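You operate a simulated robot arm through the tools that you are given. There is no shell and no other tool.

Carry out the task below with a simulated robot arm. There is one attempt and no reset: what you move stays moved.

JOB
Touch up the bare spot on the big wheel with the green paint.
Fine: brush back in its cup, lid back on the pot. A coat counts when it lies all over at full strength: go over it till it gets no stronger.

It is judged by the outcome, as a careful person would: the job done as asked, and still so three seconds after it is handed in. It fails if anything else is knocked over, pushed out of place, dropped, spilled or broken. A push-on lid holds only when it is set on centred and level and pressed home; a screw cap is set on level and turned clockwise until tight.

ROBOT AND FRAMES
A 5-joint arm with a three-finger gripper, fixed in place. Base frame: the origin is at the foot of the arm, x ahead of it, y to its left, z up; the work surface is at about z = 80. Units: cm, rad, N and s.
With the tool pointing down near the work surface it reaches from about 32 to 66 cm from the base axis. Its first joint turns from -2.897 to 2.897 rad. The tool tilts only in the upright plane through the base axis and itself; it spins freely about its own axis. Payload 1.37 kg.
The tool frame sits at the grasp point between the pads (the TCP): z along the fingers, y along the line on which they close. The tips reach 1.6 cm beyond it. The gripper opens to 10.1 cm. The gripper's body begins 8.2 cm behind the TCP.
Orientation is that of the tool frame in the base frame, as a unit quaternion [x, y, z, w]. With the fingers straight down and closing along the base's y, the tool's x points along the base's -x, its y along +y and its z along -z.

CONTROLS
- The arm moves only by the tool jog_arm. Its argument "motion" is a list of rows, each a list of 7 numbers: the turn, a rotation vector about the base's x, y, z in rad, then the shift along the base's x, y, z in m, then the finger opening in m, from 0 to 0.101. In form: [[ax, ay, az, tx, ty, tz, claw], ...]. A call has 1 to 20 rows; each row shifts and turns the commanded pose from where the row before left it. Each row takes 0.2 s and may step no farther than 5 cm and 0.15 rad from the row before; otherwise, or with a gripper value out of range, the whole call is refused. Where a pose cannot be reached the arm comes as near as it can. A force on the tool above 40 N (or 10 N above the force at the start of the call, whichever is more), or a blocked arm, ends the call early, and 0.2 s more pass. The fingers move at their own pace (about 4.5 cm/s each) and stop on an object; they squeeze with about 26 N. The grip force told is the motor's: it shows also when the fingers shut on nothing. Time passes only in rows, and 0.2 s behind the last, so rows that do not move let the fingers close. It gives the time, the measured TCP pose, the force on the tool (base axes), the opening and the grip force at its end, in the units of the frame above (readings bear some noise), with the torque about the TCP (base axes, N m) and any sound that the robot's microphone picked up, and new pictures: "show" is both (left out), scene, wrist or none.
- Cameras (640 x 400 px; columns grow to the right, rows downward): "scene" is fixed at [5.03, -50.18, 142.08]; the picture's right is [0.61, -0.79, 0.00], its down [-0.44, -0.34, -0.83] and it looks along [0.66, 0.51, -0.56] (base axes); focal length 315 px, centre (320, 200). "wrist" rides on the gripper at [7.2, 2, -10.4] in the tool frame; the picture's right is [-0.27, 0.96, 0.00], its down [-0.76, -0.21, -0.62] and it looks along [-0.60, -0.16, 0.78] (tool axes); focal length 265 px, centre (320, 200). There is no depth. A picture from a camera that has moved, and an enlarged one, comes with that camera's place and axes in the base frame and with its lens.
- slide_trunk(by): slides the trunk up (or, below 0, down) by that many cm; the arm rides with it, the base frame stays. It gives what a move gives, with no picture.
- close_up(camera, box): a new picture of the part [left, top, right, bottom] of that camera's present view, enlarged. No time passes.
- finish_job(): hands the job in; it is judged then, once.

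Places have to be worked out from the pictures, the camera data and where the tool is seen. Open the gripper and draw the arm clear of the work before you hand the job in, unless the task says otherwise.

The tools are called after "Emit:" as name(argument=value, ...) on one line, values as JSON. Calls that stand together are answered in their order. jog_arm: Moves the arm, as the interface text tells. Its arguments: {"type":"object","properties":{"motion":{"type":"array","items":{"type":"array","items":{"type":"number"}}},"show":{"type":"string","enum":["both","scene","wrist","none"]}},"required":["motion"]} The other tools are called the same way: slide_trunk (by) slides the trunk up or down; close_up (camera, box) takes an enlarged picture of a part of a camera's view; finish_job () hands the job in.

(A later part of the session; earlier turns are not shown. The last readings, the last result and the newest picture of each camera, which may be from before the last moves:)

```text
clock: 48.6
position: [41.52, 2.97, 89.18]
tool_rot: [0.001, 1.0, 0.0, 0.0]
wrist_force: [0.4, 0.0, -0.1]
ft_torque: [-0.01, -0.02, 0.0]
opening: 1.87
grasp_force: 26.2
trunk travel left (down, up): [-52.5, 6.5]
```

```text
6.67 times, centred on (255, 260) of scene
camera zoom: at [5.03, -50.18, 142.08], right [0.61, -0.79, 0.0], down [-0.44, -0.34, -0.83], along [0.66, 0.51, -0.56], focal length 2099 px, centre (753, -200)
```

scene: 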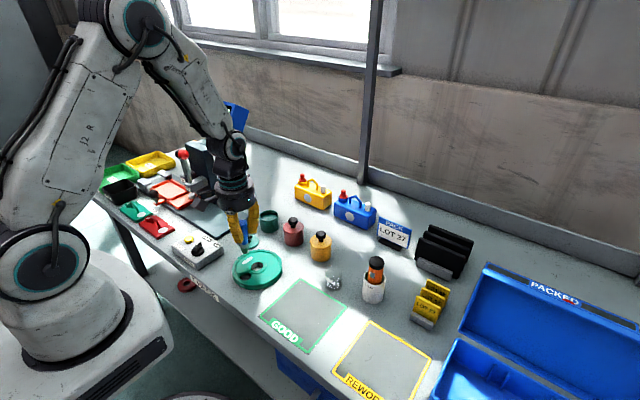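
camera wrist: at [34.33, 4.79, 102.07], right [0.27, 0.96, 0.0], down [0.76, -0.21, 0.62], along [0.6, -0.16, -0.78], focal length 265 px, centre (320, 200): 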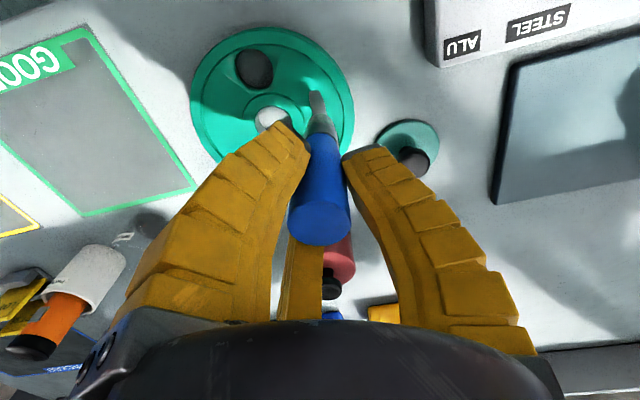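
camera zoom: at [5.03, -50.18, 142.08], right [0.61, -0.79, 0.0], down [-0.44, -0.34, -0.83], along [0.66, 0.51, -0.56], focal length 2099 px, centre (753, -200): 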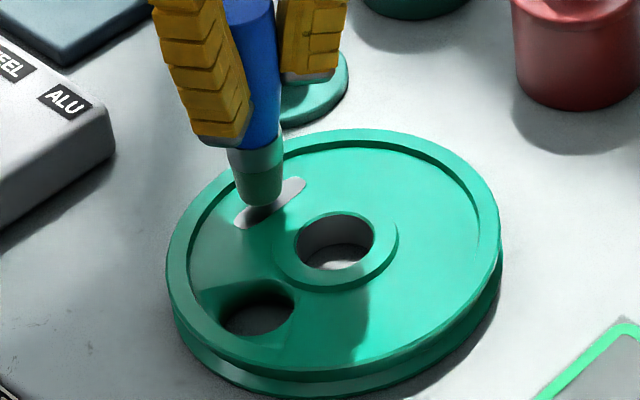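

Still no force. The tip appears about 0.3 cm toward +y of the spot's centreline. I'll shift y by -0.25 and keep lowering.

Emit:
jog_arm(motion=[[0, 0, 0, 0, -0.0025, -0.001, 0.0], [0, 0, 0, 0, 0, 0, 0.0]], show="none")

Emit:
jog_arm(motion=[[0, 0, 0, 0, 0, -0.001, 0.0], [0, 0, 0, 0, 0, 0, 0.0]], show="none")

Emit:
jog_arm(motion=[[0, 0, 0, 0, 0, -0.001, 0.0], [0, 0, 0, 0, 0, 0, 0.0]], show="none")

Emit:
close_up(camera="scene", box=[220, 230, 290, 290])

Emit:
close_up(camera="wrist", box=[240, 40, 400, 165])

```text
clock: 49.2
position: [41.57, 2.65, 89.08]
tool_rot: [0.001, 1.0, 0.0, 0.001]
wrist_force: [-0.5, 0.2, -0.1]
ft_torque: [0.0, 0.01, -0.01]
opening: 1.86
grasp_force: 26.0
trunk travel left (down, up): [-52.5, 6.5]
```

```text
clock: 49.8
position: [41.68, 2.69, 89.02]
tool_rot: [0.0, 1.0, -0.001, 0.0]
wrist_force: [0.0, 0.9, 2.5]
ft_torque: [0.01, -0.01, -0.04]
opening: 1.94
grasp_force: 26.2
trunk travel left (down, up): [-52.5, 6.5]
```

```text
clock: 50.4
position: [41.41, 2.74, 88.92]
tool_rot: [-0.001, 1.0, -0.001, 0.001]
wrist_force: [-2.3, 1.4, 10.1]
ft_torque: [0.17, 0.07, 0.04]
opening: 2.05
grasp_force: 25.9
trunk travel left (down, up): [-52.5, 6.5]
```

```text
6.67 times, centred on (255, 260) of scene
camera zoom: at [5.03, -50.18, 142.08], right [0.61, -0.79, 0.0], down [-0.44, -0.34, -0.83], along [0.66, 0.51, -0.56], focal length 2099 px, centre (753, -200)
```

zoom: 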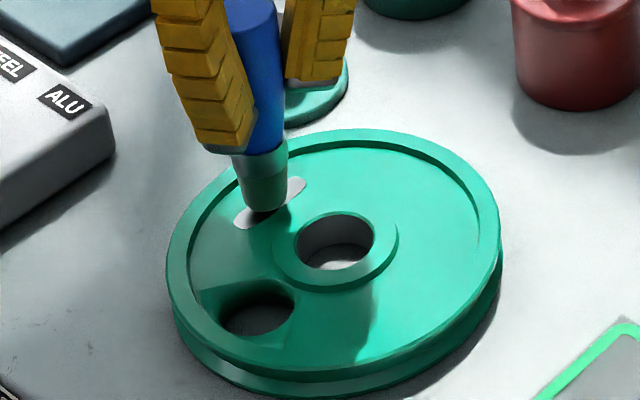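

```text
3.20 times, centred on (320, 102) of wrist
camera zoom: at [34.28, 4.63, 99.28], right [0.27, 0.96, 0.0], down [0.76, -0.21, 0.62], along [0.6, -0.16, -0.78], focal length 849 px, centre (320, 512)
```

zoom: 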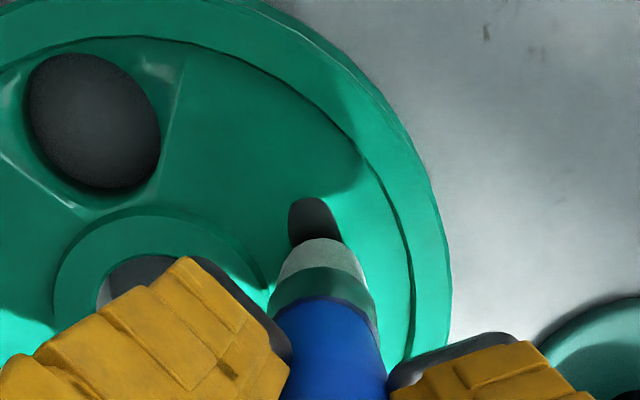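

Contact is at TCP z ≈ 89.05, and the tip lies on the middle of the spot. I'll ease off slightly and stroke back and forth along the spot.

Emit:
jog_arm(motion=[[0, 0, 0, 0, 0, 0.0007, 0.0], [0, 0, 0, -0.004, 0, 0, 0.0], [0, 0, 0, -0.004, 0, 0, 0.0], [0, 0, 0, -0.004, 0, 0, 0.0], [0, 0, 0, 0.004, 0, 0, 0.0], [0, 0, 0, 0.004, 0, 0, 0.0], [0, 0, 0, 0.004, 0, 0, 0.0], [0, 0, 0, 0.004, 0, 0, 0.0], [0, 0, 0, 0.004, 0, 0, 0.0], [0, 0, 0, 0.004, 0, 0, 0.0], [0, 0, 0, -0.004, 0, 0, 0.0], [0, 0, 0, -0.004, 0, 0, 0.0], [0, 0, 0, -0.004, 0, 0, 0.0]])

Emit:
close_up(camera="scene", box=[220, 230, 290, 290])

Emit:
close_up(camera="wrist", box=[240, 40, 400, 165])

```text
clock: 53.2
position: [41.72, 2.68, 88.83]
tool_rot: [0.0, 1.0, -0.001, 0.002]
wrist_force: [1.8, -0.4, 4.8]
ft_torque: [-0.02, -0.21, 0.01]
opening: 2.04
grasp_force: 26.3
trunk travel left (down, up): [-52.5, 6.5]
camera wrist: at [34.39, 4.61, 99.26], right [0.27, 0.96, 0.0], down [0.75, -0.21, 0.62], along [0.6, -0.16, -0.78], focal length 265 px, centre (320, 200)
```

scene: 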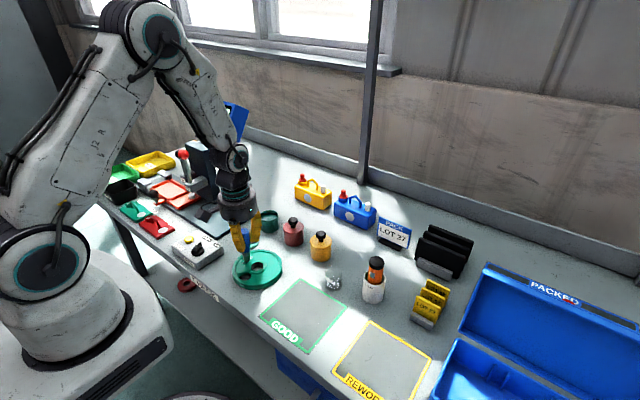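
wrist: 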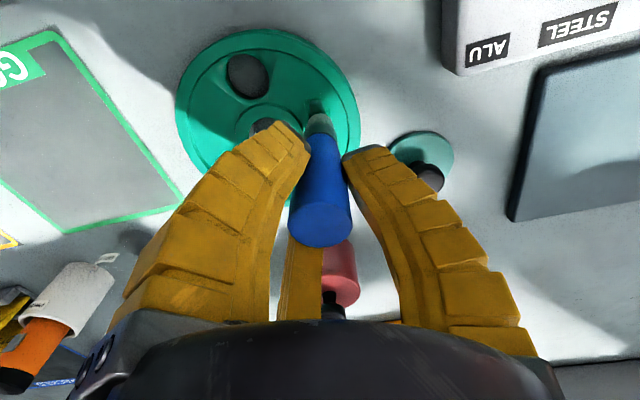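

```text
6.67 times, centred on (255, 260) of scene
camera zoom: at [5.03, -50.18, 142.08], right [0.61, -0.79, 0.0], down [-0.44, -0.34, -0.83], along [0.66, 0.51, -0.56], focal length 2099 px, centre (753, -200)
```

zoom: 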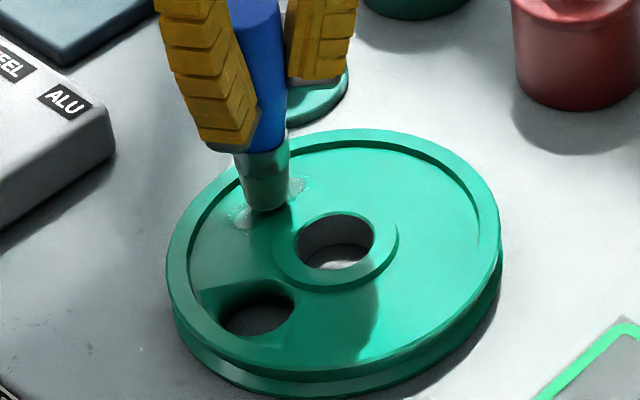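

```text
3.20 times, centred on (320, 102) of wrist
camera zoom: at [34.39, 4.61, 99.26], right [0.27, 0.96, 0.0], down [0.75, -0.21, 0.62], along [0.6, -0.16, -0.78], focal length 849 px, centre (320, 512)
```

zoom: 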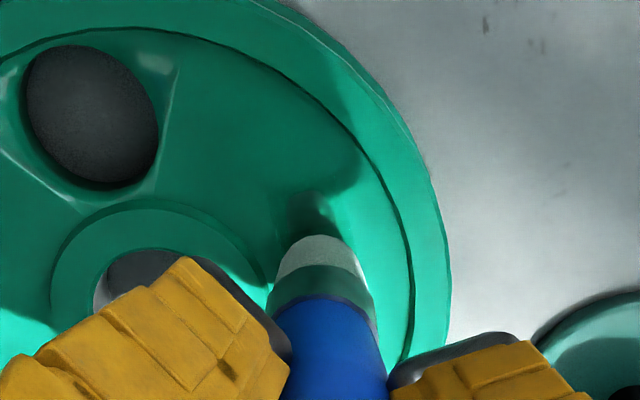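

The paint is going on and the wheel hasn't moved. I'll make longer passes at slight y offsets to cover the ends and edges.

Emit:
jog_arm(motion=[[0, 0, 0, -0.005, 0.002, 0, 0.0], [0, 0, 0, -0.005, 0, 0, 0.0], [0, 0, 0, -0.005, 0, 0, 0.0], [0, 0, 0, 0.005, 0, 0, 0.0], [0, 0, 0, 0.005, 0, 0, 0.0], [0, 0, 0, 0.005, 0, 0, 0.0], [0, 0, 0, 0.005, 0, 0, 0.0], [0, 0, 0, 0.005, 0, 0, 0.0], [0, 0, 0, 0.005, 0, 0, 0.0], [0, 0, 0, 0, -0.004, 0, 0.0], [0, 0, 0, -0.005, 0, 0, 0.0], [0, 0, 0, -0.005, 0, 0, 0.0], [0, 0, 0, -0.005, 0, 0, 0.0], [0, 0, 0, -0.005, 0, 0, 0.0], [0, 0, 0, -0.005, 0, 0, 0.0], [0, 0, 0, -0.005, 0, 0, 0.0], [0, 0, 0, 0.005, 0.002, 0, 0.0], [0, 0, 0, 0.005, 0, 0, 0.0], [0, 0, 0, 0.005, 0, 0, 0.0]])

Emit:
close_up(camera="scene", box=[220, 230, 290, 290])

Emit:
close_up(camera="wrist", box=[240, 40, 400, 165])

```text
clock: 57.2
position: [41.53, 2.57, 88.93]
tool_rot: [0.001, 1.0, 0.0, 0.001]
wrist_force: [-2.0, 0.0, 5.0]
ft_torque: [0.02, 0.12, -0.01]
opening: 1.92
grasp_force: 26.5
trunk travel left (down, up): [-52.5, 6.5]
camera wrist: at [34.31, 4.61, 99.3], right [0.27, 0.96, 0.0], down [0.76, -0.21, 0.62], along [0.6, -0.16, -0.78], focal length 265 px, centre (320, 200)
```

scene: 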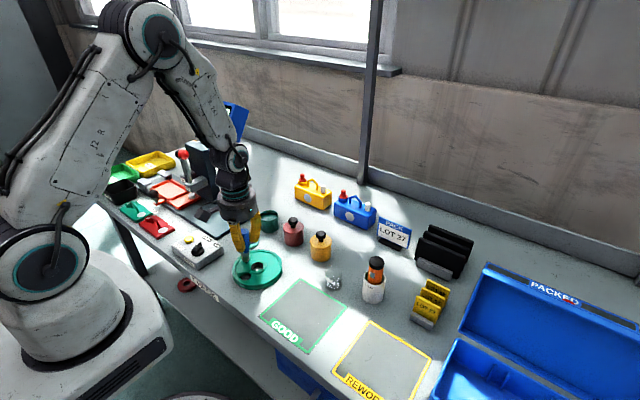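
wrist: 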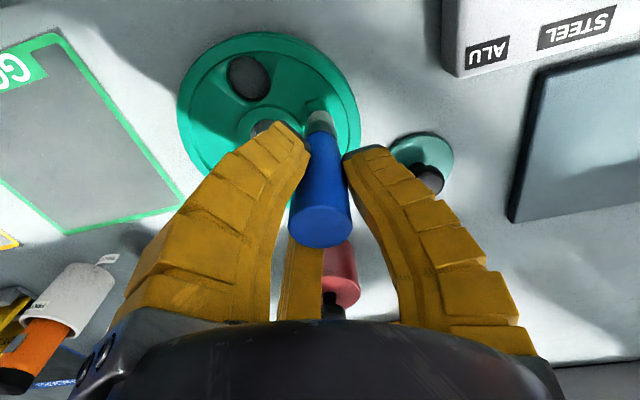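

```text
6.67 times, centred on (255, 260) of scene
camera zoom: at [5.03, -50.18, 142.08], right [0.61, -0.79, 0.0], down [-0.44, -0.34, -0.83], along [0.66, 0.51, -0.56], focal length 2099 px, centre (753, -200)
```

zoom: 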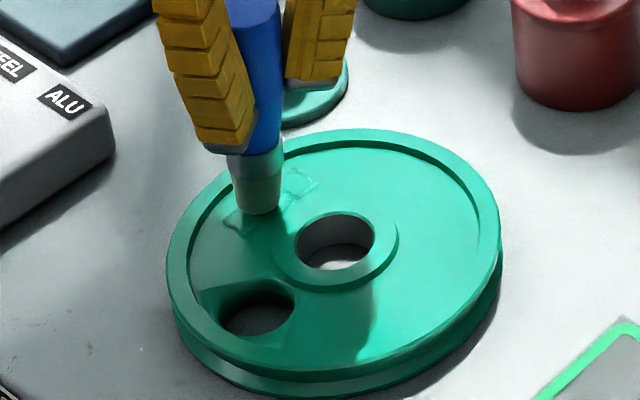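

```text
3.20 times, centred on (320, 102) of wrist
camera zoom: at [34.31, 4.61, 99.3], right [0.27, 0.96, 0.0], down [0.76, -0.21, 0.62], along [0.6, -0.16, -0.78], focal length 849 px, centre (320, 512)
```

zoom: 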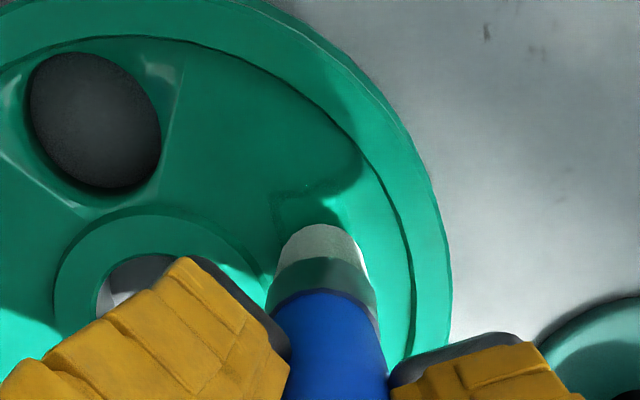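

The spot now looks green. I'll lift the brush and shift it aside to inspect the coat.

Emit:
jog_arm(motion=[[0, 0, 0, 0, 0, 0.005, 0.0], [0, 0, 0, 0, 0, 0.012, 0.0], [0, 0, 0, 0, 0, 0.015, 0.0], [0, 0, 0, 0, 0, 0.015, 0.0], [0, 0, 0, 0.01, 0, 0.012, 0.0], [0, 0, 0, 0.015, 0, 0.005, 0.0], [0, 0, 0, 0.018, 0, 0, 0.0], [0, 0, 0, 0.015, 0, 0, 0.0], [0, 0, 0, 0.008, 0, 0, 0.0], [0, 0, 0, 0, 0, 0, 0.0]])

Emit:
close_up(camera="scene", box=[226, 240, 290, 290])

Emit:
close_up(camera="wrist", box=[200, 0, 400, 125])

Emit:
close_up(camera="scene", box=[220, 190, 300, 250])

```text
clock: 59.4
position: [48.15, 2.6, 95.31]
tool_rot: [0.001, 1.0, 0.0, 0.0]
wrist_force: [-0.8, 0.4, -0.3]
ft_torque: [0.01, 0.01, 0.02]
opening: 1.83
grasp_force: 25.9
trunk travel left (down, up): [-52.5, 6.5]
camera wrist: at [40.93, 4.62, 105.71], right [0.27, 0.96, 0.0], down [0.76, -0.21, 0.62], along [0.6, -0.16, -0.78], focal length 265 px, centre (320, 200)
```

scene: 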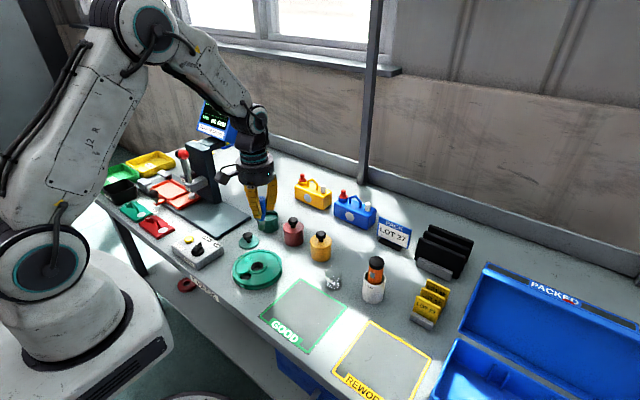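
wrist: 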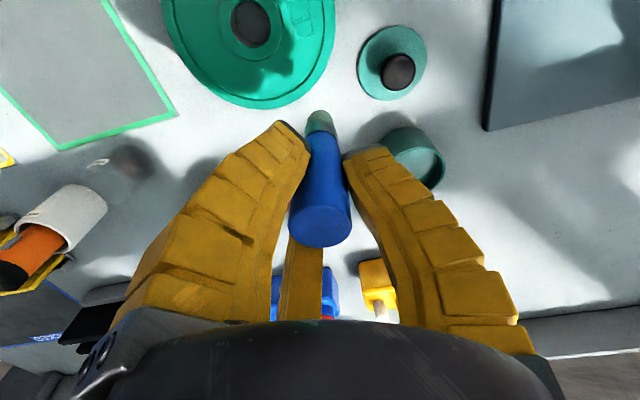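

```text
8.00 times, centred on (258, 265) of scene
camera zoom: at [5.03, -50.18, 142.08], right [0.61, -0.79, 0.0], down [-0.44, -0.34, -0.83], along [0.66, 0.51, -0.56], focal length 2519 px, centre (816, -320)
```

zoom: 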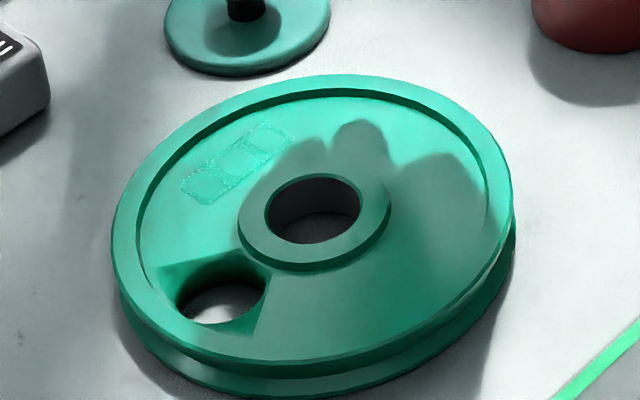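

```text
3.20 times, centred on (300, 62) of wrist
camera zoom: at [40.93, 4.62, 105.71], right [0.27, 0.96, 0.0], down [0.76, -0.21, 0.62], along [0.6, -0.16, -0.78], focal length 849 px, centre (384, 640)
```

zoom: 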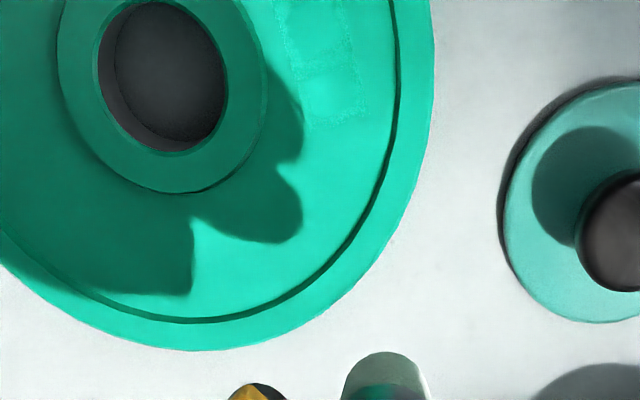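

```text
6.67 times, centred on (260, 220) of scene
camera zoom: at [5.03, -50.18, 142.08], right [0.61, -0.79, 0.0], down [-0.44, -0.34, -0.83], along [0.66, 0.51, -0.56], focal length 2099 px, centre (720, 67)
```

zoom: 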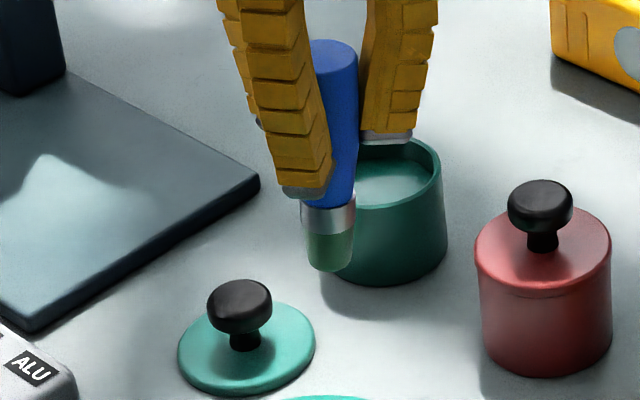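

The spot is covered but the brush looks paler, so the strength may be uneven. I'll zoom in on the patch.

Emit:
close_up(camera="scene", box=[240, 250, 270, 270])

Emit:
close_up(camera="wrist", box=[270, 0, 340, 45])

```text
16.00 times, centred on (255, 260) of scene
camera zoom: at [5.03, -50.18, 142.08], right [0.61, -0.79, 0.0], down [-0.44, -0.34, -0.83], along [0.66, 0.51, -0.56], focal length 5038 px, centre (1360, -760)
```

zoom: 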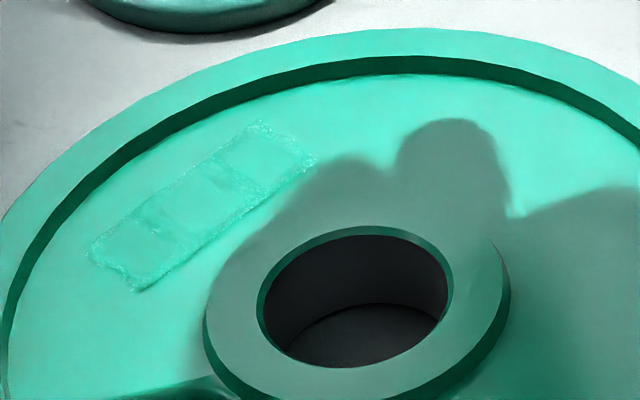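

```text
8.89 times, centred on (305, 22) of wrist
camera zoom: at [40.93, 4.62, 105.71], right [0.27, 0.96, 0.0], down [0.76, -0.21, 0.62], along [0.6, -0.16, -0.78], focal length 2359 px, centre (453, 1778)
```

zoom: 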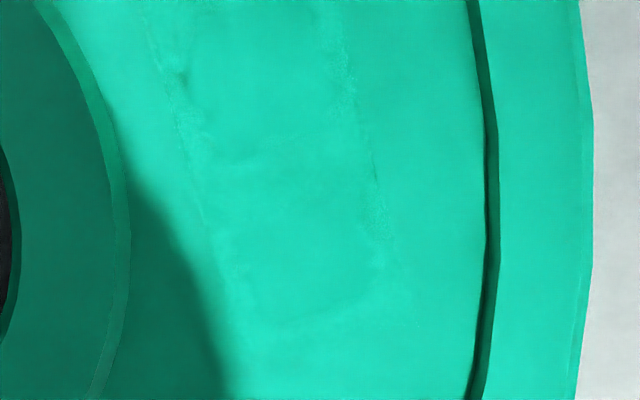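

The coat nearly matches the wheel, with the ends right at the patch edge. I'll reload the brush and go over it again with slightly longer strokes; first back above the pot.

Emit:
jog_arm(motion=[[0, 0, 0, 0.005, 0.004, 0.005, 0.0], [0, 0, 0, 0.01, 0.008, 0.007, 0.0], [0, 0, 0, 0.015, 0.013, 0.003, 0.0], [0, 0, 0, 0.018, 0.015, 0, 0.0], [0, 0, 0, 0.017, 0.015, 0, 0.0], [0, 0, 0, 0.012, 0.01, 0, 0.0], [0, 0, 0, 0.006, 0.005, 0, 0.0], [0, 0, 0, 0, 0, 0, 0.0], [0, 0, 0, 0, 0, -0.01, 0.0], [0, 0, 0, 0, 0, -0.015, 0.0], [0, 0, 0, 0, 0, -0.015, 0.0], [0, 0, 0, 0, 0, -0.01, 0.0], [0, 0, 0, 0, 0, -0.005, 0.0], [0, 0, 0, 0, 0, 0, 0.0]])

Emit:
close_up(camera="scene", box=[230, 170, 310, 240])

```text
clock: 62.4
position: [56.36, 9.68, 91.22]
tool_rot: [0.0, 1.0, 0.0, 0.0]
wrist_force: [-0.5, -0.4, -0.5]
ft_torque: [-0.01, 0.03, 0.01]
opening: 1.84
grasp_force: 25.6
trunk travel left (down, up): [-52.5, 6.5]
camera wrist: at [49.21, 11.59, 101.63], right [0.27, 0.96, 0.0], down [0.76, -0.21, 0.62], along [0.6, -0.16, -0.78], focal length 265 px, centre (320, 200)
```

scene: 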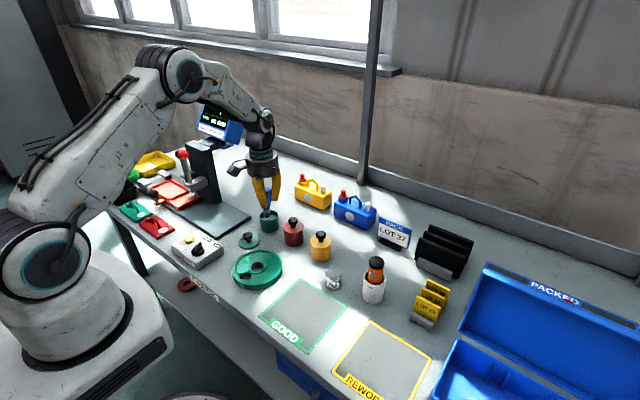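
wrist: 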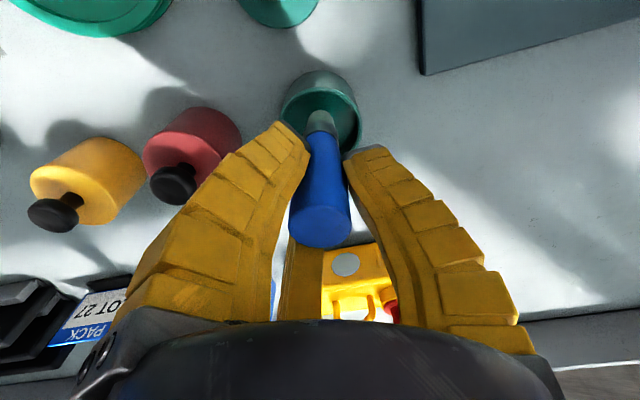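

```text
5.71 times, centred on (270, 205) of scene
camera zoom: at [5.03, -50.18, 142.08], right [0.61, -0.79, 0.0], down [-0.44, -0.34, -0.83], along [0.66, 0.51, -0.56], focal length 1799 px, centre (606, 171)
```

zoom: 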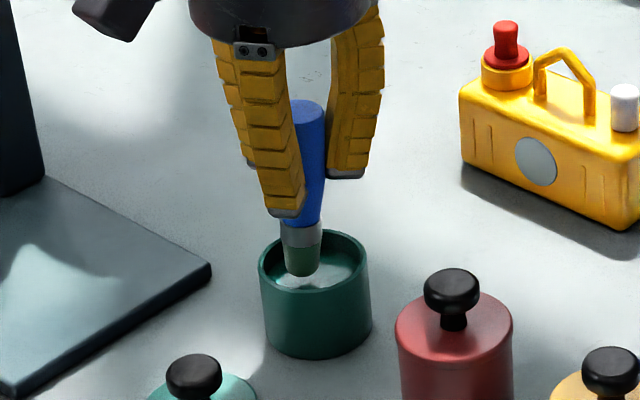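

The brush is inside the pot, just above the paint. I'll lower in small steps to light contact.

Emit:
jog_arm(motion=[[0, 0, 0, 0, 0, -0.004, 0.0], [0, 0, 0, 0, 0, -0.003, 0.0], [0, 0, 0, 0, 0, 0, 0.0]], show="none")

Emit:
jog_arm(motion=[[0, 0, 0, 0, 0, -0.001, 0.0], [0, 0, 0, 0, 0, 0, 0.0]], show="none")

Emit:
close_up(camera="scene", box=[230, 170, 310, 240])

```text
clock: 63.2
position: [56.3, 9.66, 90.57]
tool_rot: [-0.001, 1.0, 0.0, 0.0]
wrist_force: [0.2, -0.2, -0.4]
ft_torque: [-0.03, 0.02, 0.03]
opening: 1.85
grasp_force: 25.9
trunk travel left (down, up): [-52.5, 6.5]
```

```text
clock: 63.8
position: [56.34, 9.67, 90.56]
tool_rot: [-0.001, 1.0, 0.0, 0.001]
wrist_force: [-0.5, 0.7, 3.9]
ft_torque: [0.03, 0.05, -0.04]
opening: 1.92
grasp_force: 26.1
trunk travel left (down, up): [-52.5, 6.5]
```

```text
5.71 times, centred on (270, 205) of scene
camera zoom: at [5.03, -50.18, 142.08], right [0.61, -0.79, 0.0], down [-0.44, -0.34, -0.83], along [0.66, 0.51, -0.56], focal length 1799 px, centre (606, 171)
```

zoom: 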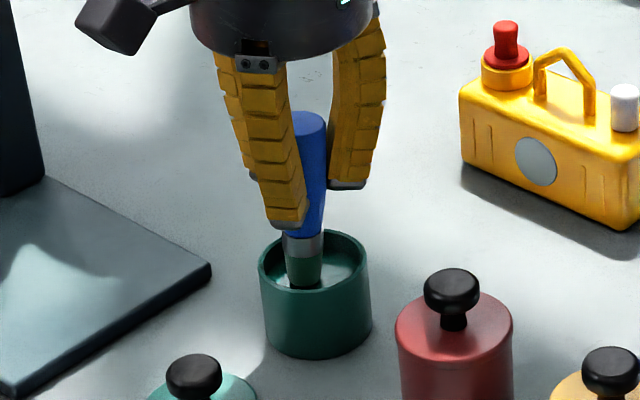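

Light contact (4 N) with the paint and the bristles are dark green again. I'll dwell briefly, lift straight up and carry the brush back over the spot.

Emit:
jog_arm(motion=[[0, 0, 0, 0, 0, 0, 0.0], [0, 0, 0, 0, 0, 0, 0.0], [0, 0, 0, 0, 0, 0.005, 0.0], [0, 0, 0, 0, 0, 0.01, 0.0], [0, 0, 0, 0, 0, 0.015, 0.0], [0, 0, 0, 0, 0, 0.015, 0.0], [0, 0, 0, 0, 0, 0.01, 0.0], [0, 0, 0, -0.004, -0.002, 0.003, 0.0], [0, 0, 0, -0.012, -0.0055, 0, 0.0], [0, 0, 0, -0.018, -0.0085, 0, 0.0], [0, 0, 0, -0.018, -0.0085, 0, 0.0], [0, 0, 0, -0.018, -0.0085, 0, 0.0], [0, 0, 0, -0.018, -0.0085, 0, 0.0], [0, 0, 0, -0.018, -0.0085, 0, 0.0], [0, 0, 0, -0.018, -0.0085, 0, 0.0], [0, 0, 0, -0.014, -0.0065, 0, 0.0], [0, 0, 0, -0.007, -0.004, 0, 0.0], [0, 0, 0, -0.0035, -0.0015, 0, 0.0], [0, 0, 0, 0, 0, -0.02, 0.0], [0, 0, 0, 0, 0, -0.02, 0.0]])

Emit:
close_up(camera="scene", box=[220, 200, 310, 300])

```text
clock: 68.0
position: [41.64, 2.49, 92.28]
tool_rot: [0.001, 1.0, 0.001, 0.0]
wrist_force: [-0.3, -0.7, -1.0]
ft_torque: [-0.01, 0.02, 0.05]
opening: 1.87
grasp_force: 26.3
trunk travel left (down, up): [-52.5, 6.5]
camera wrist: at [34.43, 4.54, 102.62], right [0.27, 0.96, 0.0], down [0.76, -0.21, 0.62], along [0.6, -0.16, -0.78], focal length 265 px, centre (320, 200)
```

scene: 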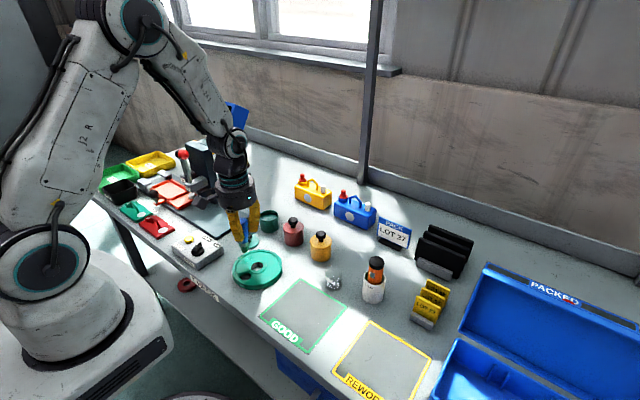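
wrist: 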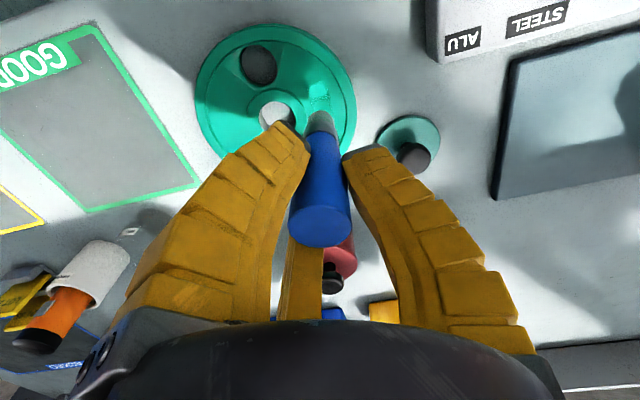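

```text
4.00 times, centred on (265, 250) of scene
camera zoom: at [5.03, -50.18, 142.08], right [0.61, -0.79, 0.0], down [-0.44, -0.34, -0.83], along [0.66, 0.51, -0.56], focal length 1260 px, centre (540, 0)
```

zoom: 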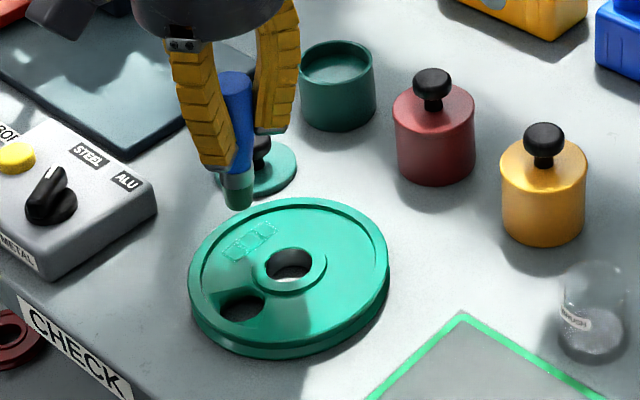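

Reloaded. I'll lower to light contact again, shifting y by +0.15.

Emit:
jog_arm(motion=[[0, 0, 0, 0, 0.0015, -0.015, 0.0], [0, 0, 0, 0, 0, -0.01, 0.0], [0, 0, 0, 0, 0, -0.004, 0.0], [0, 0, 0, 0, 0, 0, 0.0]], show="none")

Emit:
jog_arm(motion=[[0, 0, 0, 0, 0, -0.0015, 0.0], [0, 0, 0, 0, 0, 0, 0.0]], show="none")

Emit:
jog_arm(motion=[[0, 0, 0, 0, 0, -0.001, 0.0], [0, 0, 0, 0, 0, 0, 0.0]], show="none")

```text
clock: 69.0
position: [41.53, 2.71, 89.34]
tool_rot: [0.001, 1.0, 0.0, 0.0]
wrist_force: [0.4, -0.5, -1.1]
ft_torque: [0.01, -0.02, 0.02]
opening: 1.86
grasp_force: 26.2
trunk travel left (down, up): [-52.5, 6.5]
```

```text
clock: 69.6
position: [41.56, 2.74, 89.2]
tool_rot: [0.0, 1.0, -0.001, 0.0]
wrist_force: [-0.7, -0.1, -0.5]
ft_torque: [0.0, 0.02, -0.02]
opening: 1.85
grasp_force: 26.1
trunk travel left (down, up): [-52.5, 6.5]
```

```text
clock: 70.2
position: [41.56, 2.73, 89.13]
tool_rot: [0.0, 1.0, 0.0, 0.001]
wrist_force: [1.2, -0.6, -1.0]
ft_torque: [-0.01, -0.01, -0.02]
opening: 1.83
grasp_force: 26.3
trunk travel left (down, up): [-52.5, 6.5]
```

Almost at contact. A couple more 1 mm steps.

Emit:
jog_arm(motion=[[0, 0, 0, 0, 0, -0.001, 0.0], [0, 0, 0, 0, 0, 0, 0.0]], show="none")

Emit:
jog_arm(motion=[[0, 0, 0, 0, 0, -0.001, 0.0], [0, 0, 0, 0, 0, 0, 0.0]], show="none")

```text
clock: 70.8
position: [41.48, 2.77, 89.04]
tool_rot: [0.0, 1.0, 0.0, 0.0]
wrist_force: [-0.3, 0.5, -0.3]
ft_torque: [-0.02, 0.0, 0.0]
opening: 1.83
grasp_force: 25.7
trunk travel left (down, up): [-52.5, 6.5]
```

```text
clock: 71.4
position: [41.63, 2.68, 89.02]
tool_rot: [0.0, 1.0, 0.0, 0.001]
wrist_force: [-0.7, 0.4, 1.9]
ft_torque: [0.04, 0.02, 0.01]
opening: 1.9
grasp_force: 25.8
trunk travel left (down, up): [-52.5, 6.5]
```

Contact is made. I'll stroke the full length and beyond at three y offsets (+0.3, 0, -0.3).

Emit:
jog_arm(motion=[[0, 0, 0, -0.004, 0, -0.0004, 0.0], [0, 0, 0, -0.005, 0, 0, 0.0], [0, 0, 0, -0.005, 0, 0, 0.0], [0, 0, 0, -0.004, 0.003, 0, 0.0], [0, 0, 0, 0.004, 0, 0, 0.0], [0, 0, 0, 0.005, 0, 0, 0.0], [0, 0, 0, 0.005, 0, 0, 0.0], [0, 0, 0, 0.005, 0, 0, 0.0], [0, 0, 0, 0.005, 0, 0, 0.0], [0, 0, 0, 0.005, 0, 0, 0.0], [0, 0, 0, 0.004, -0.003, 0, 0.0], [0, 0, 0, 0.003, 0, 0, 0.0], [0, 0, 0, -0.003, -0.003, 0, 0.0], [0, 0, 0, -0.004, 0, 0, 0.0], [0, 0, 0, -0.005, 0, 0, 0.0], [0, 0, 0, -0.005, 0, 0, 0.0], [0, 0, 0, -0.005, 0, 0, 0.0], [0, 0, 0, -0.005, 0, 0, 0.0], [0, 0, 0, -0.005, 0, 0, 0.0], [0, 0, 0, -0.004, 0.003, 0, 0.0]], show="scene")

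Emit:
close_up(camera="scene", box=[226, 240, 290, 290])

```text
clock: 75.6
position: [39.77, 2.74, 88.95]
tool_rot: [0.0, 1.0, 0.0, 0.0]
wrist_force: [1.4, 1.1, 3.1]
ft_torque: [-0.03, -0.06, 0.03]
opening: 1.95
grasp_force: 26.4
trunk travel left (down, up): [-52.5, 6.5]
```

scene: 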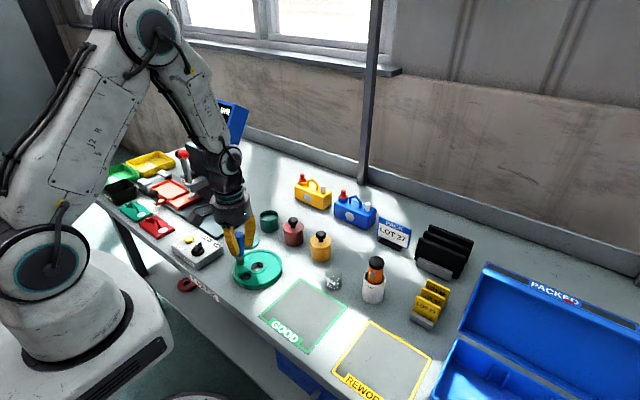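

```text
8.00 times, centred on (258, 265) of scene
camera zoom: at [5.03, -50.18, 142.08], right [0.61, -0.79, 0.0], down [-0.44, -0.34, -0.83], along [0.66, 0.51, -0.56], focal length 2519 px, centre (816, -320)
```

zoom: 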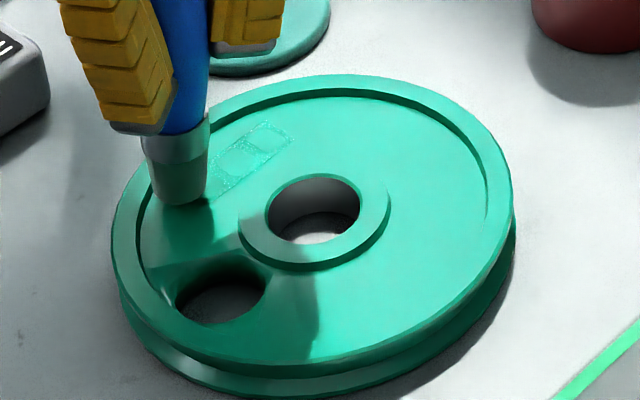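

Wheel unmoved. I'll run further passes on the same lines to bring the coat to full strength.

Emit:
jog_arm(motion=[[0, 0, 0, 0.005, 0, 0, 0.0], [0, 0, 0, 0.005, 0, 0, 0.0], [0, 0, 0, 0.005, 0, 0, 0.0], [0, 0, 0, 0.005, 0, 0, 0.0], [0, 0, 0, 0.005, 0, 0, 0.0], [0, 0, 0, 0.005, 0, 0, 0.0], [0, 0, 0, 0.004, 0.0015, 0, 0.0], [0, 0, 0, -0.004, 0, 0, 0.0], [0, 0, 0, -0.005, 0, 0, 0.0], [0, 0, 0, -0.005, 0, 0, 0.0], [0, 0, 0, -0.005, 0, 0, 0.0], [0, 0, 0, -0.005, 0, 0, 0.0], [0, 0, 0, -0.005, 0, 0, 0.0], [0, 0, 0, -0.005, -0.003, 0, 0.0], [0, 0, 0, 0.005, 0, 0, 0.0], [0, 0, 0, 0.005, 0, 0, 0.0], [0, 0, 0, 0.005, 0, 0, 0.0], [0, 0, 0, 0.005, 0, 0, 0.0], [0, 0, 0, 0.005, 0, 0, 0.0], [0, 0, 0, 0.005, 0.0015, 0, 0.0]], show="none")

Emit:
jog_arm(motion=[[0, 0, 0, 0, 0, 0.005, 0.0], [0, 0, 0, 0, 0, 0.012, 0.0], [0, 0, 0, 0, 0, 0.015, 0.0], [0, 0, 0, 0, 0, 0.015, 0.0], [0, 0, 0, 0.01, 0, 0.012, 0.0], [0, 0, 0, 0.015, 0, 0.005, 0.0], [0, 0, 0, 0.018, 0, 0, 0.0], [0, 0, 0, 0.008, 0, 0, 0.0], [0, 0, 0, 0, 0, 0, 0.0]])

Emit:
close_up(camera="scene", box=[240, 250, 270, 270])

Emit:
close_up(camera="wrist", box=[230, 0, 370, 90])

Emit:
close_up(camera="scene", box=[220, 200, 310, 300])

```text
clock: 79.8
position: [42.64, 2.69, 88.97]
tool_rot: [0.002, 1.0, 0.001, -0.001]
wrist_force: [-4.6, -1.0, 5.1]
ft_torque: [-0.11, 0.25, -0.03]
opening: 1.89
grasp_force: 26.3
trunk travel left (down, up): [-52.5, 6.5]
```

```text
clock: 81.8
position: [47.86, 2.61, 95.31]
tool_rot: [0.001, 1.0, 0.0, 0.0]
wrist_force: [-0.2, 1.2, -0.4]
ft_torque: [0.02, 0.02, -0.01]
opening: 1.81
grasp_force: 26.1
trunk travel left (down, up): [-52.5, 6.5]
camera wrist: at [40.69, 4.62, 105.68], right [0.27, 0.96, 0.0], down [0.76, -0.21, 0.62], along [0.6, -0.16, -0.78], focal length 265 px, centre (320, 200)
```

scene: 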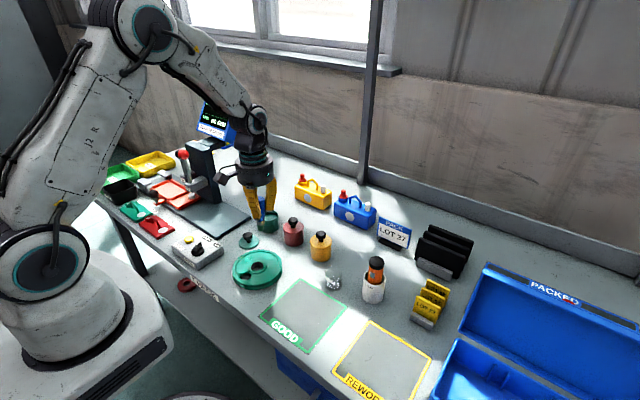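
wrist: 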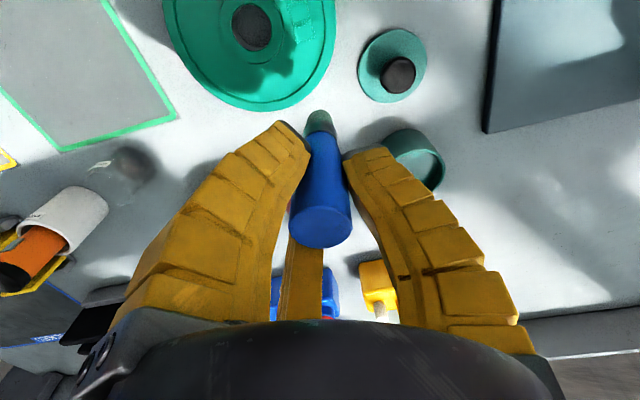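

```text
16.00 times, centred on (255, 260) of scene
camera zoom: at [5.03, -50.18, 142.08], right [0.61, -0.79, 0.0], down [-0.44, -0.34, -0.83], along [0.66, 0.51, -0.56], focal length 5038 px, centre (1360, -760)
```

zoom: 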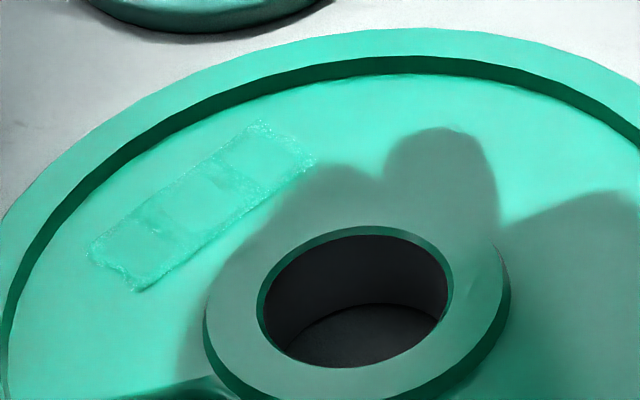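

```text
4.44 times, centred on (300, 45) of wrist
camera zoom: at [40.69, 4.62, 105.68], right [0.27, 0.96, 0.0], down [0.76, -0.21, 0.62], along [0.6, -0.16, -0.78], focal length 1180 px, centre (409, 889)
```

zoom: 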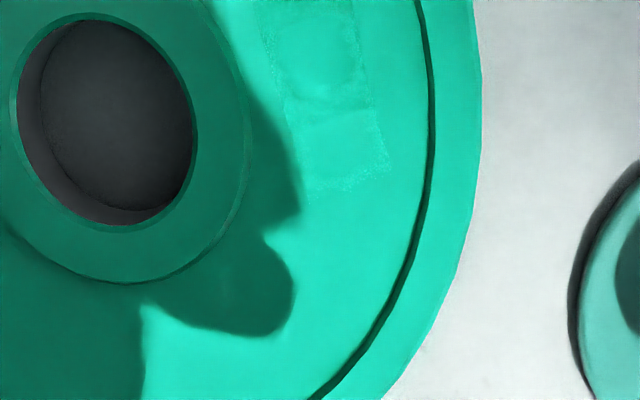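

```text
4.00 times, centred on (265, 250) of scene
camera zoom: at [5.03, -50.18, 142.08], right [0.61, -0.79, 0.0], down [-0.44, -0.34, -0.83], along [0.66, 0.51, -0.56], focal length 1260 px, centre (540, 0)
```

zoom: 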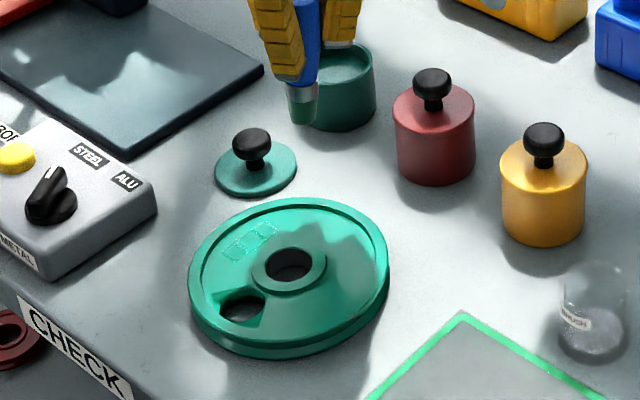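

The patch looks identical before and after the second coat, so it's at full strength and covers the whole spot. I'll return the brush to its cup at about (50.2, -19.6), going high first.

Emit:
jog_arm(motion=[[0, 0, 0, 0, 0, 0.015, 0.0], [0, 0, 0, 0, 0, 0.015, 0.0], [0, 0, 0, 0.001, -0.006, 0, 0.0], [0, 0, 0, 0.0015, -0.013, 0, 0.0], [0, 0, 0, 0.002, -0.018, 0, 0.0], [0, 0, 0, 0.002, -0.018, 0, 0.0], [0, 0, 0, 0.002, -0.018, 0, 0.0], [0, 0, 0, 0.002, -0.018, 0, 0.0], [0, 0, 0, 0.002, -0.018, 0, 0.0], [0, 0, 0, 0.002, -0.018, 0, 0.0], [0, 0, 0, 0.002, -0.018, 0, 0.0], [0, 0, 0, 0.002, -0.018, 0, 0.0], [0, 0, 0, 0.002, -0.018, 0, 0.0], [0, 0, 0, 0.0015, -0.018, 0, 0.0], [0, 0, 0, 0.001, -0.012, 0, 0.0], [0, 0, 0, 0.0005, -0.008, 0, 0.0], [0, 0, 0, 0, -0.004, 0, 0.0], [0, 0, 0, 0, 0, 0, 0.0]])

Emit:
close_up(camera="scene", box=[290, 190, 390, 300])

Emit:
close_up(camera="wrist", box=[240, 20, 400, 145])

```text
clock: 85.6
position: [50.16, -19.66, 98.25]
tool_rot: [0.0, 1.0, 0.0, 0.0]
wrist_force: [0.3, -0.4, -0.8]
ft_torque: [-0.02, -0.01, 0.02]
opening: 1.8
grasp_force: 25.5
trunk travel left (down, up): [-52.5, 6.5]
camera wrist: at [43.07, -17.64, 108.65], right [0.27, 0.96, 0.0], down [0.76, -0.21, 0.62], along [0.6, -0.16, -0.78], focal length 265 px, centre (320, 200)
```

scene: 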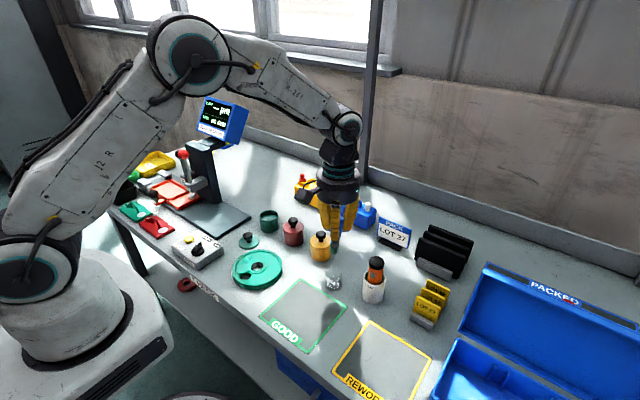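
wrist: 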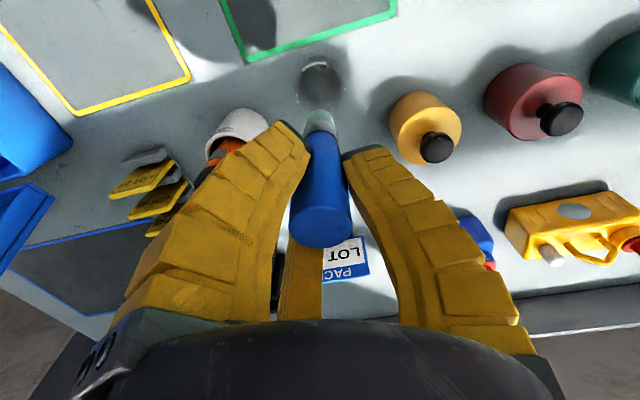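

```text
3.64 times, centred on (340, 245) of scene
camera zoom: at [5.03, -50.18, 142.08], right [0.61, -0.79, 0.0], down [-0.44, -0.34, -0.83], along [0.66, 0.51, -0.56], focal length 1145 px, centre (247, 36)
```

zoom: 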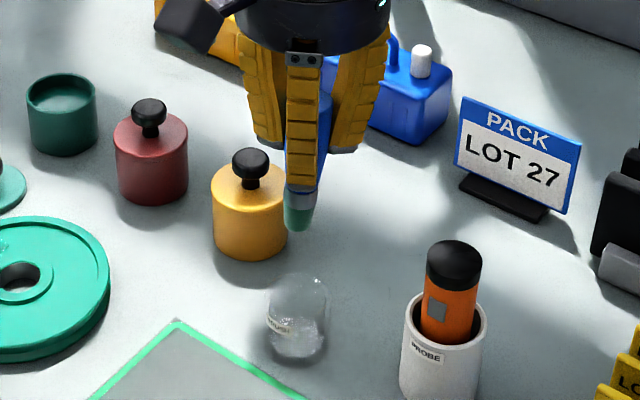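

```text
3.20 times, centred on (320, 82) of wrist
camera zoom: at [43.07, -17.64, 108.65], right [0.27, 0.96, 0.0], down [0.76, -0.21, 0.62], along [0.6, -0.16, -0.78], focal length 849 px, centre (320, 576)
```

zoom: 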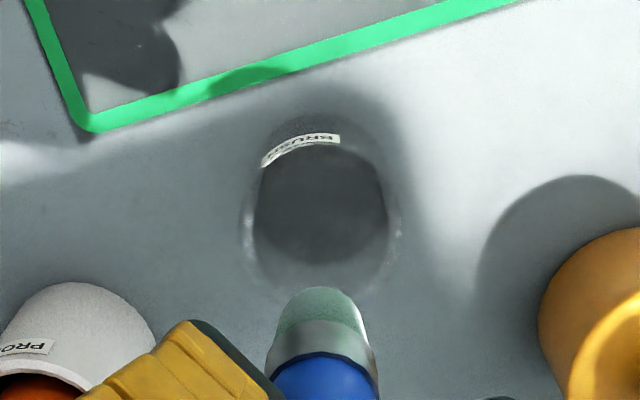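

The brush tip is aligned with the cup centre (≈ (50.1, -19.6)). I'll lower into the cup, slowing toward the bottom.

Emit:
jog_arm(motion=[[0, 0, 0, 0, 0, -0.008, 0.0], [0, 0, 0, 0, 0, -0.012, 0.0], [0, 0, 0, 0, 0, -0.012, 0.0], [0, 0, 0, 0, 0, -0.012, 0.0], [0, 0, 0, 0, 0, -0.01, 0.0], [0, 0, 0, 0, 0, -0.008, 0.0], [0, 0, 0, 0, 0, -0.006, 0.0], [0, 0, 0, 0, 0, 0, 0.0]])

Emit:
close_up(camera="scene", box=[300, 220, 380, 300])

Emit:
close_up(camera="wrist", box=[240, 40, 400, 165])

```text
clock: 87.4
position: [50.16, -19.68, 91.52]
tool_rot: [0.001, 1.0, 0.0, 0.0]
wrist_force: [-0.9, 0.5, -1.5]
ft_torque: [0.02, -0.04, -0.01]
opening: 1.86
grasp_force: 26.0
trunk travel left (down, up): [-52.5, 6.5]
camera wrist: at [43.02, -17.61, 101.9], right [0.27, 0.96, 0.0], down [0.76, -0.21, 0.62], along [0.6, -0.16, -0.78], focal length 265 px, centre (320, 200)
```

scene: 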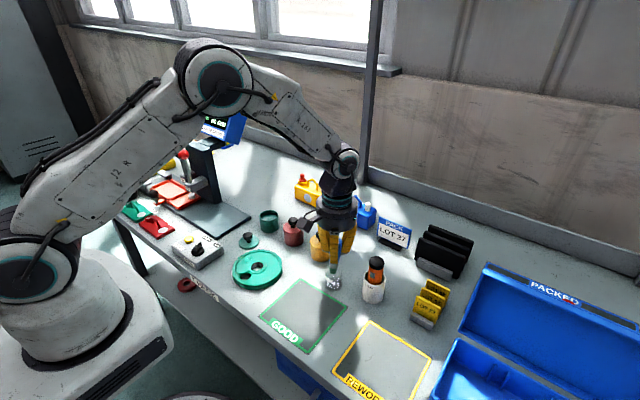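
wrist: 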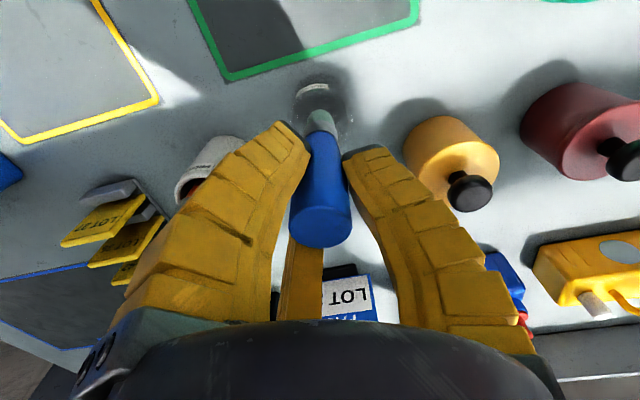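

```text
5.00 times, centred on (340, 260) of scene
camera zoom: at [5.03, -50.18, 142.08], right [0.61, -0.79, 0.0], down [-0.44, -0.34, -0.83], along [0.66, 0.51, -0.56], focal length 1574 px, centre (220, -100)
```

zoom: 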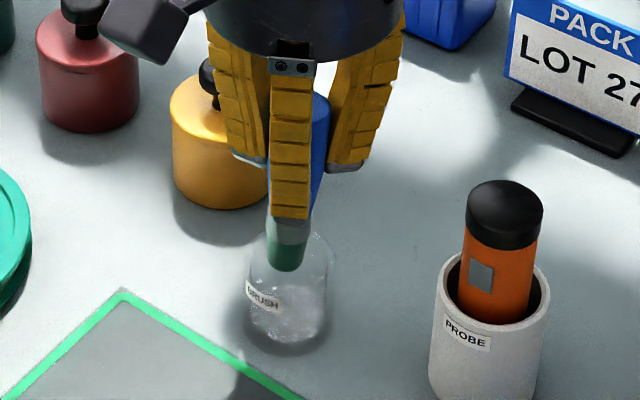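

```text
3.20 times, centred on (320, 102) of wrist
camera zoom: at [43.02, -17.61, 101.9], right [0.27, 0.96, 0.0], down [0.76, -0.21, 0.62], along [0.6, -0.16, -0.78], focal length 849 px, centre (320, 512)
```

zoom: 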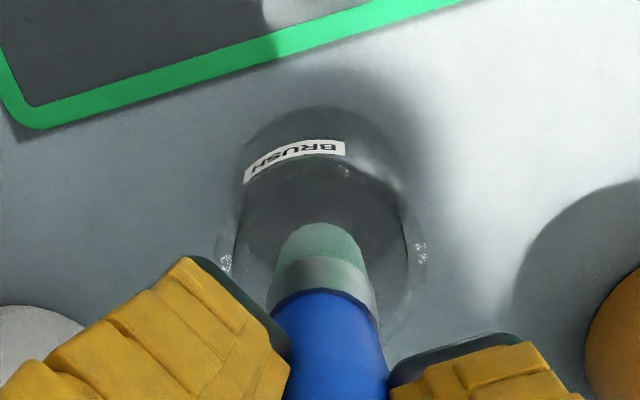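

The bristles are entering the cup and centred, with no force. I'll continue down slowly.

Emit:
jog_arm(motion=[[0, 0, 0, 0, 0, -0.006, 0.0], [0, 0, 0, 0, 0, -0.008, 0.0], [0, 0, 0, 0, 0, -0.008, 0.0], [0, 0, 0, 0, 0, -0.006, 0.0], [0, 0, 0, 0, 0, 0, 0.0]], show="none")

Emit:
close_up(camera="scene", box=[300, 220, 380, 300])

Emit:
jog_arm(motion=[[0, 0, 0, 0, 0, -0.002, 0.0], [0, 0, 0, 0, 0, 0, 0.0]], show="none")

```text
clock: 88.6
position: [50.24, -19.63, 88.7]
tool_rot: [0.0, 1.0, 0.0, 0.0]
wrist_force: [0.6, 0.7, -0.7]
ft_torque: [0.0, -0.03, 0.0]
opening: 1.85
grasp_force: 26.0
trunk travel left (down, up): [-52.5, 6.5]
```

```text
5.00 times, centred on (340, 260) of scene
camera zoom: at [5.03, -50.18, 142.08], right [0.61, -0.79, 0.0], down [-0.44, -0.34, -0.83], along [0.66, 0.51, -0.56], focal length 1574 px, centre (220, -100)
```

zoom: 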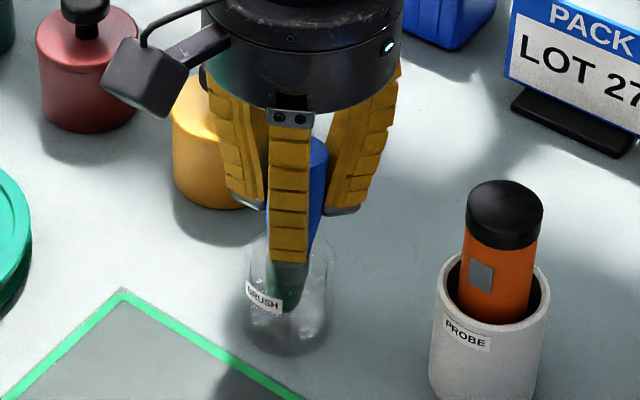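

```text
clock: 89.2
position: [50.28, -19.51, 88.48]
tool_rot: [0.0, 1.0, 0.0, 0.0]
wrist_force: [-0.4, -0.2, -0.9]
ft_torque: [0.02, -0.03, -0.01]
opening: 1.86
grasp_force: 26.1
trunk travel left (down, up): [-52.5, 6.5]
```

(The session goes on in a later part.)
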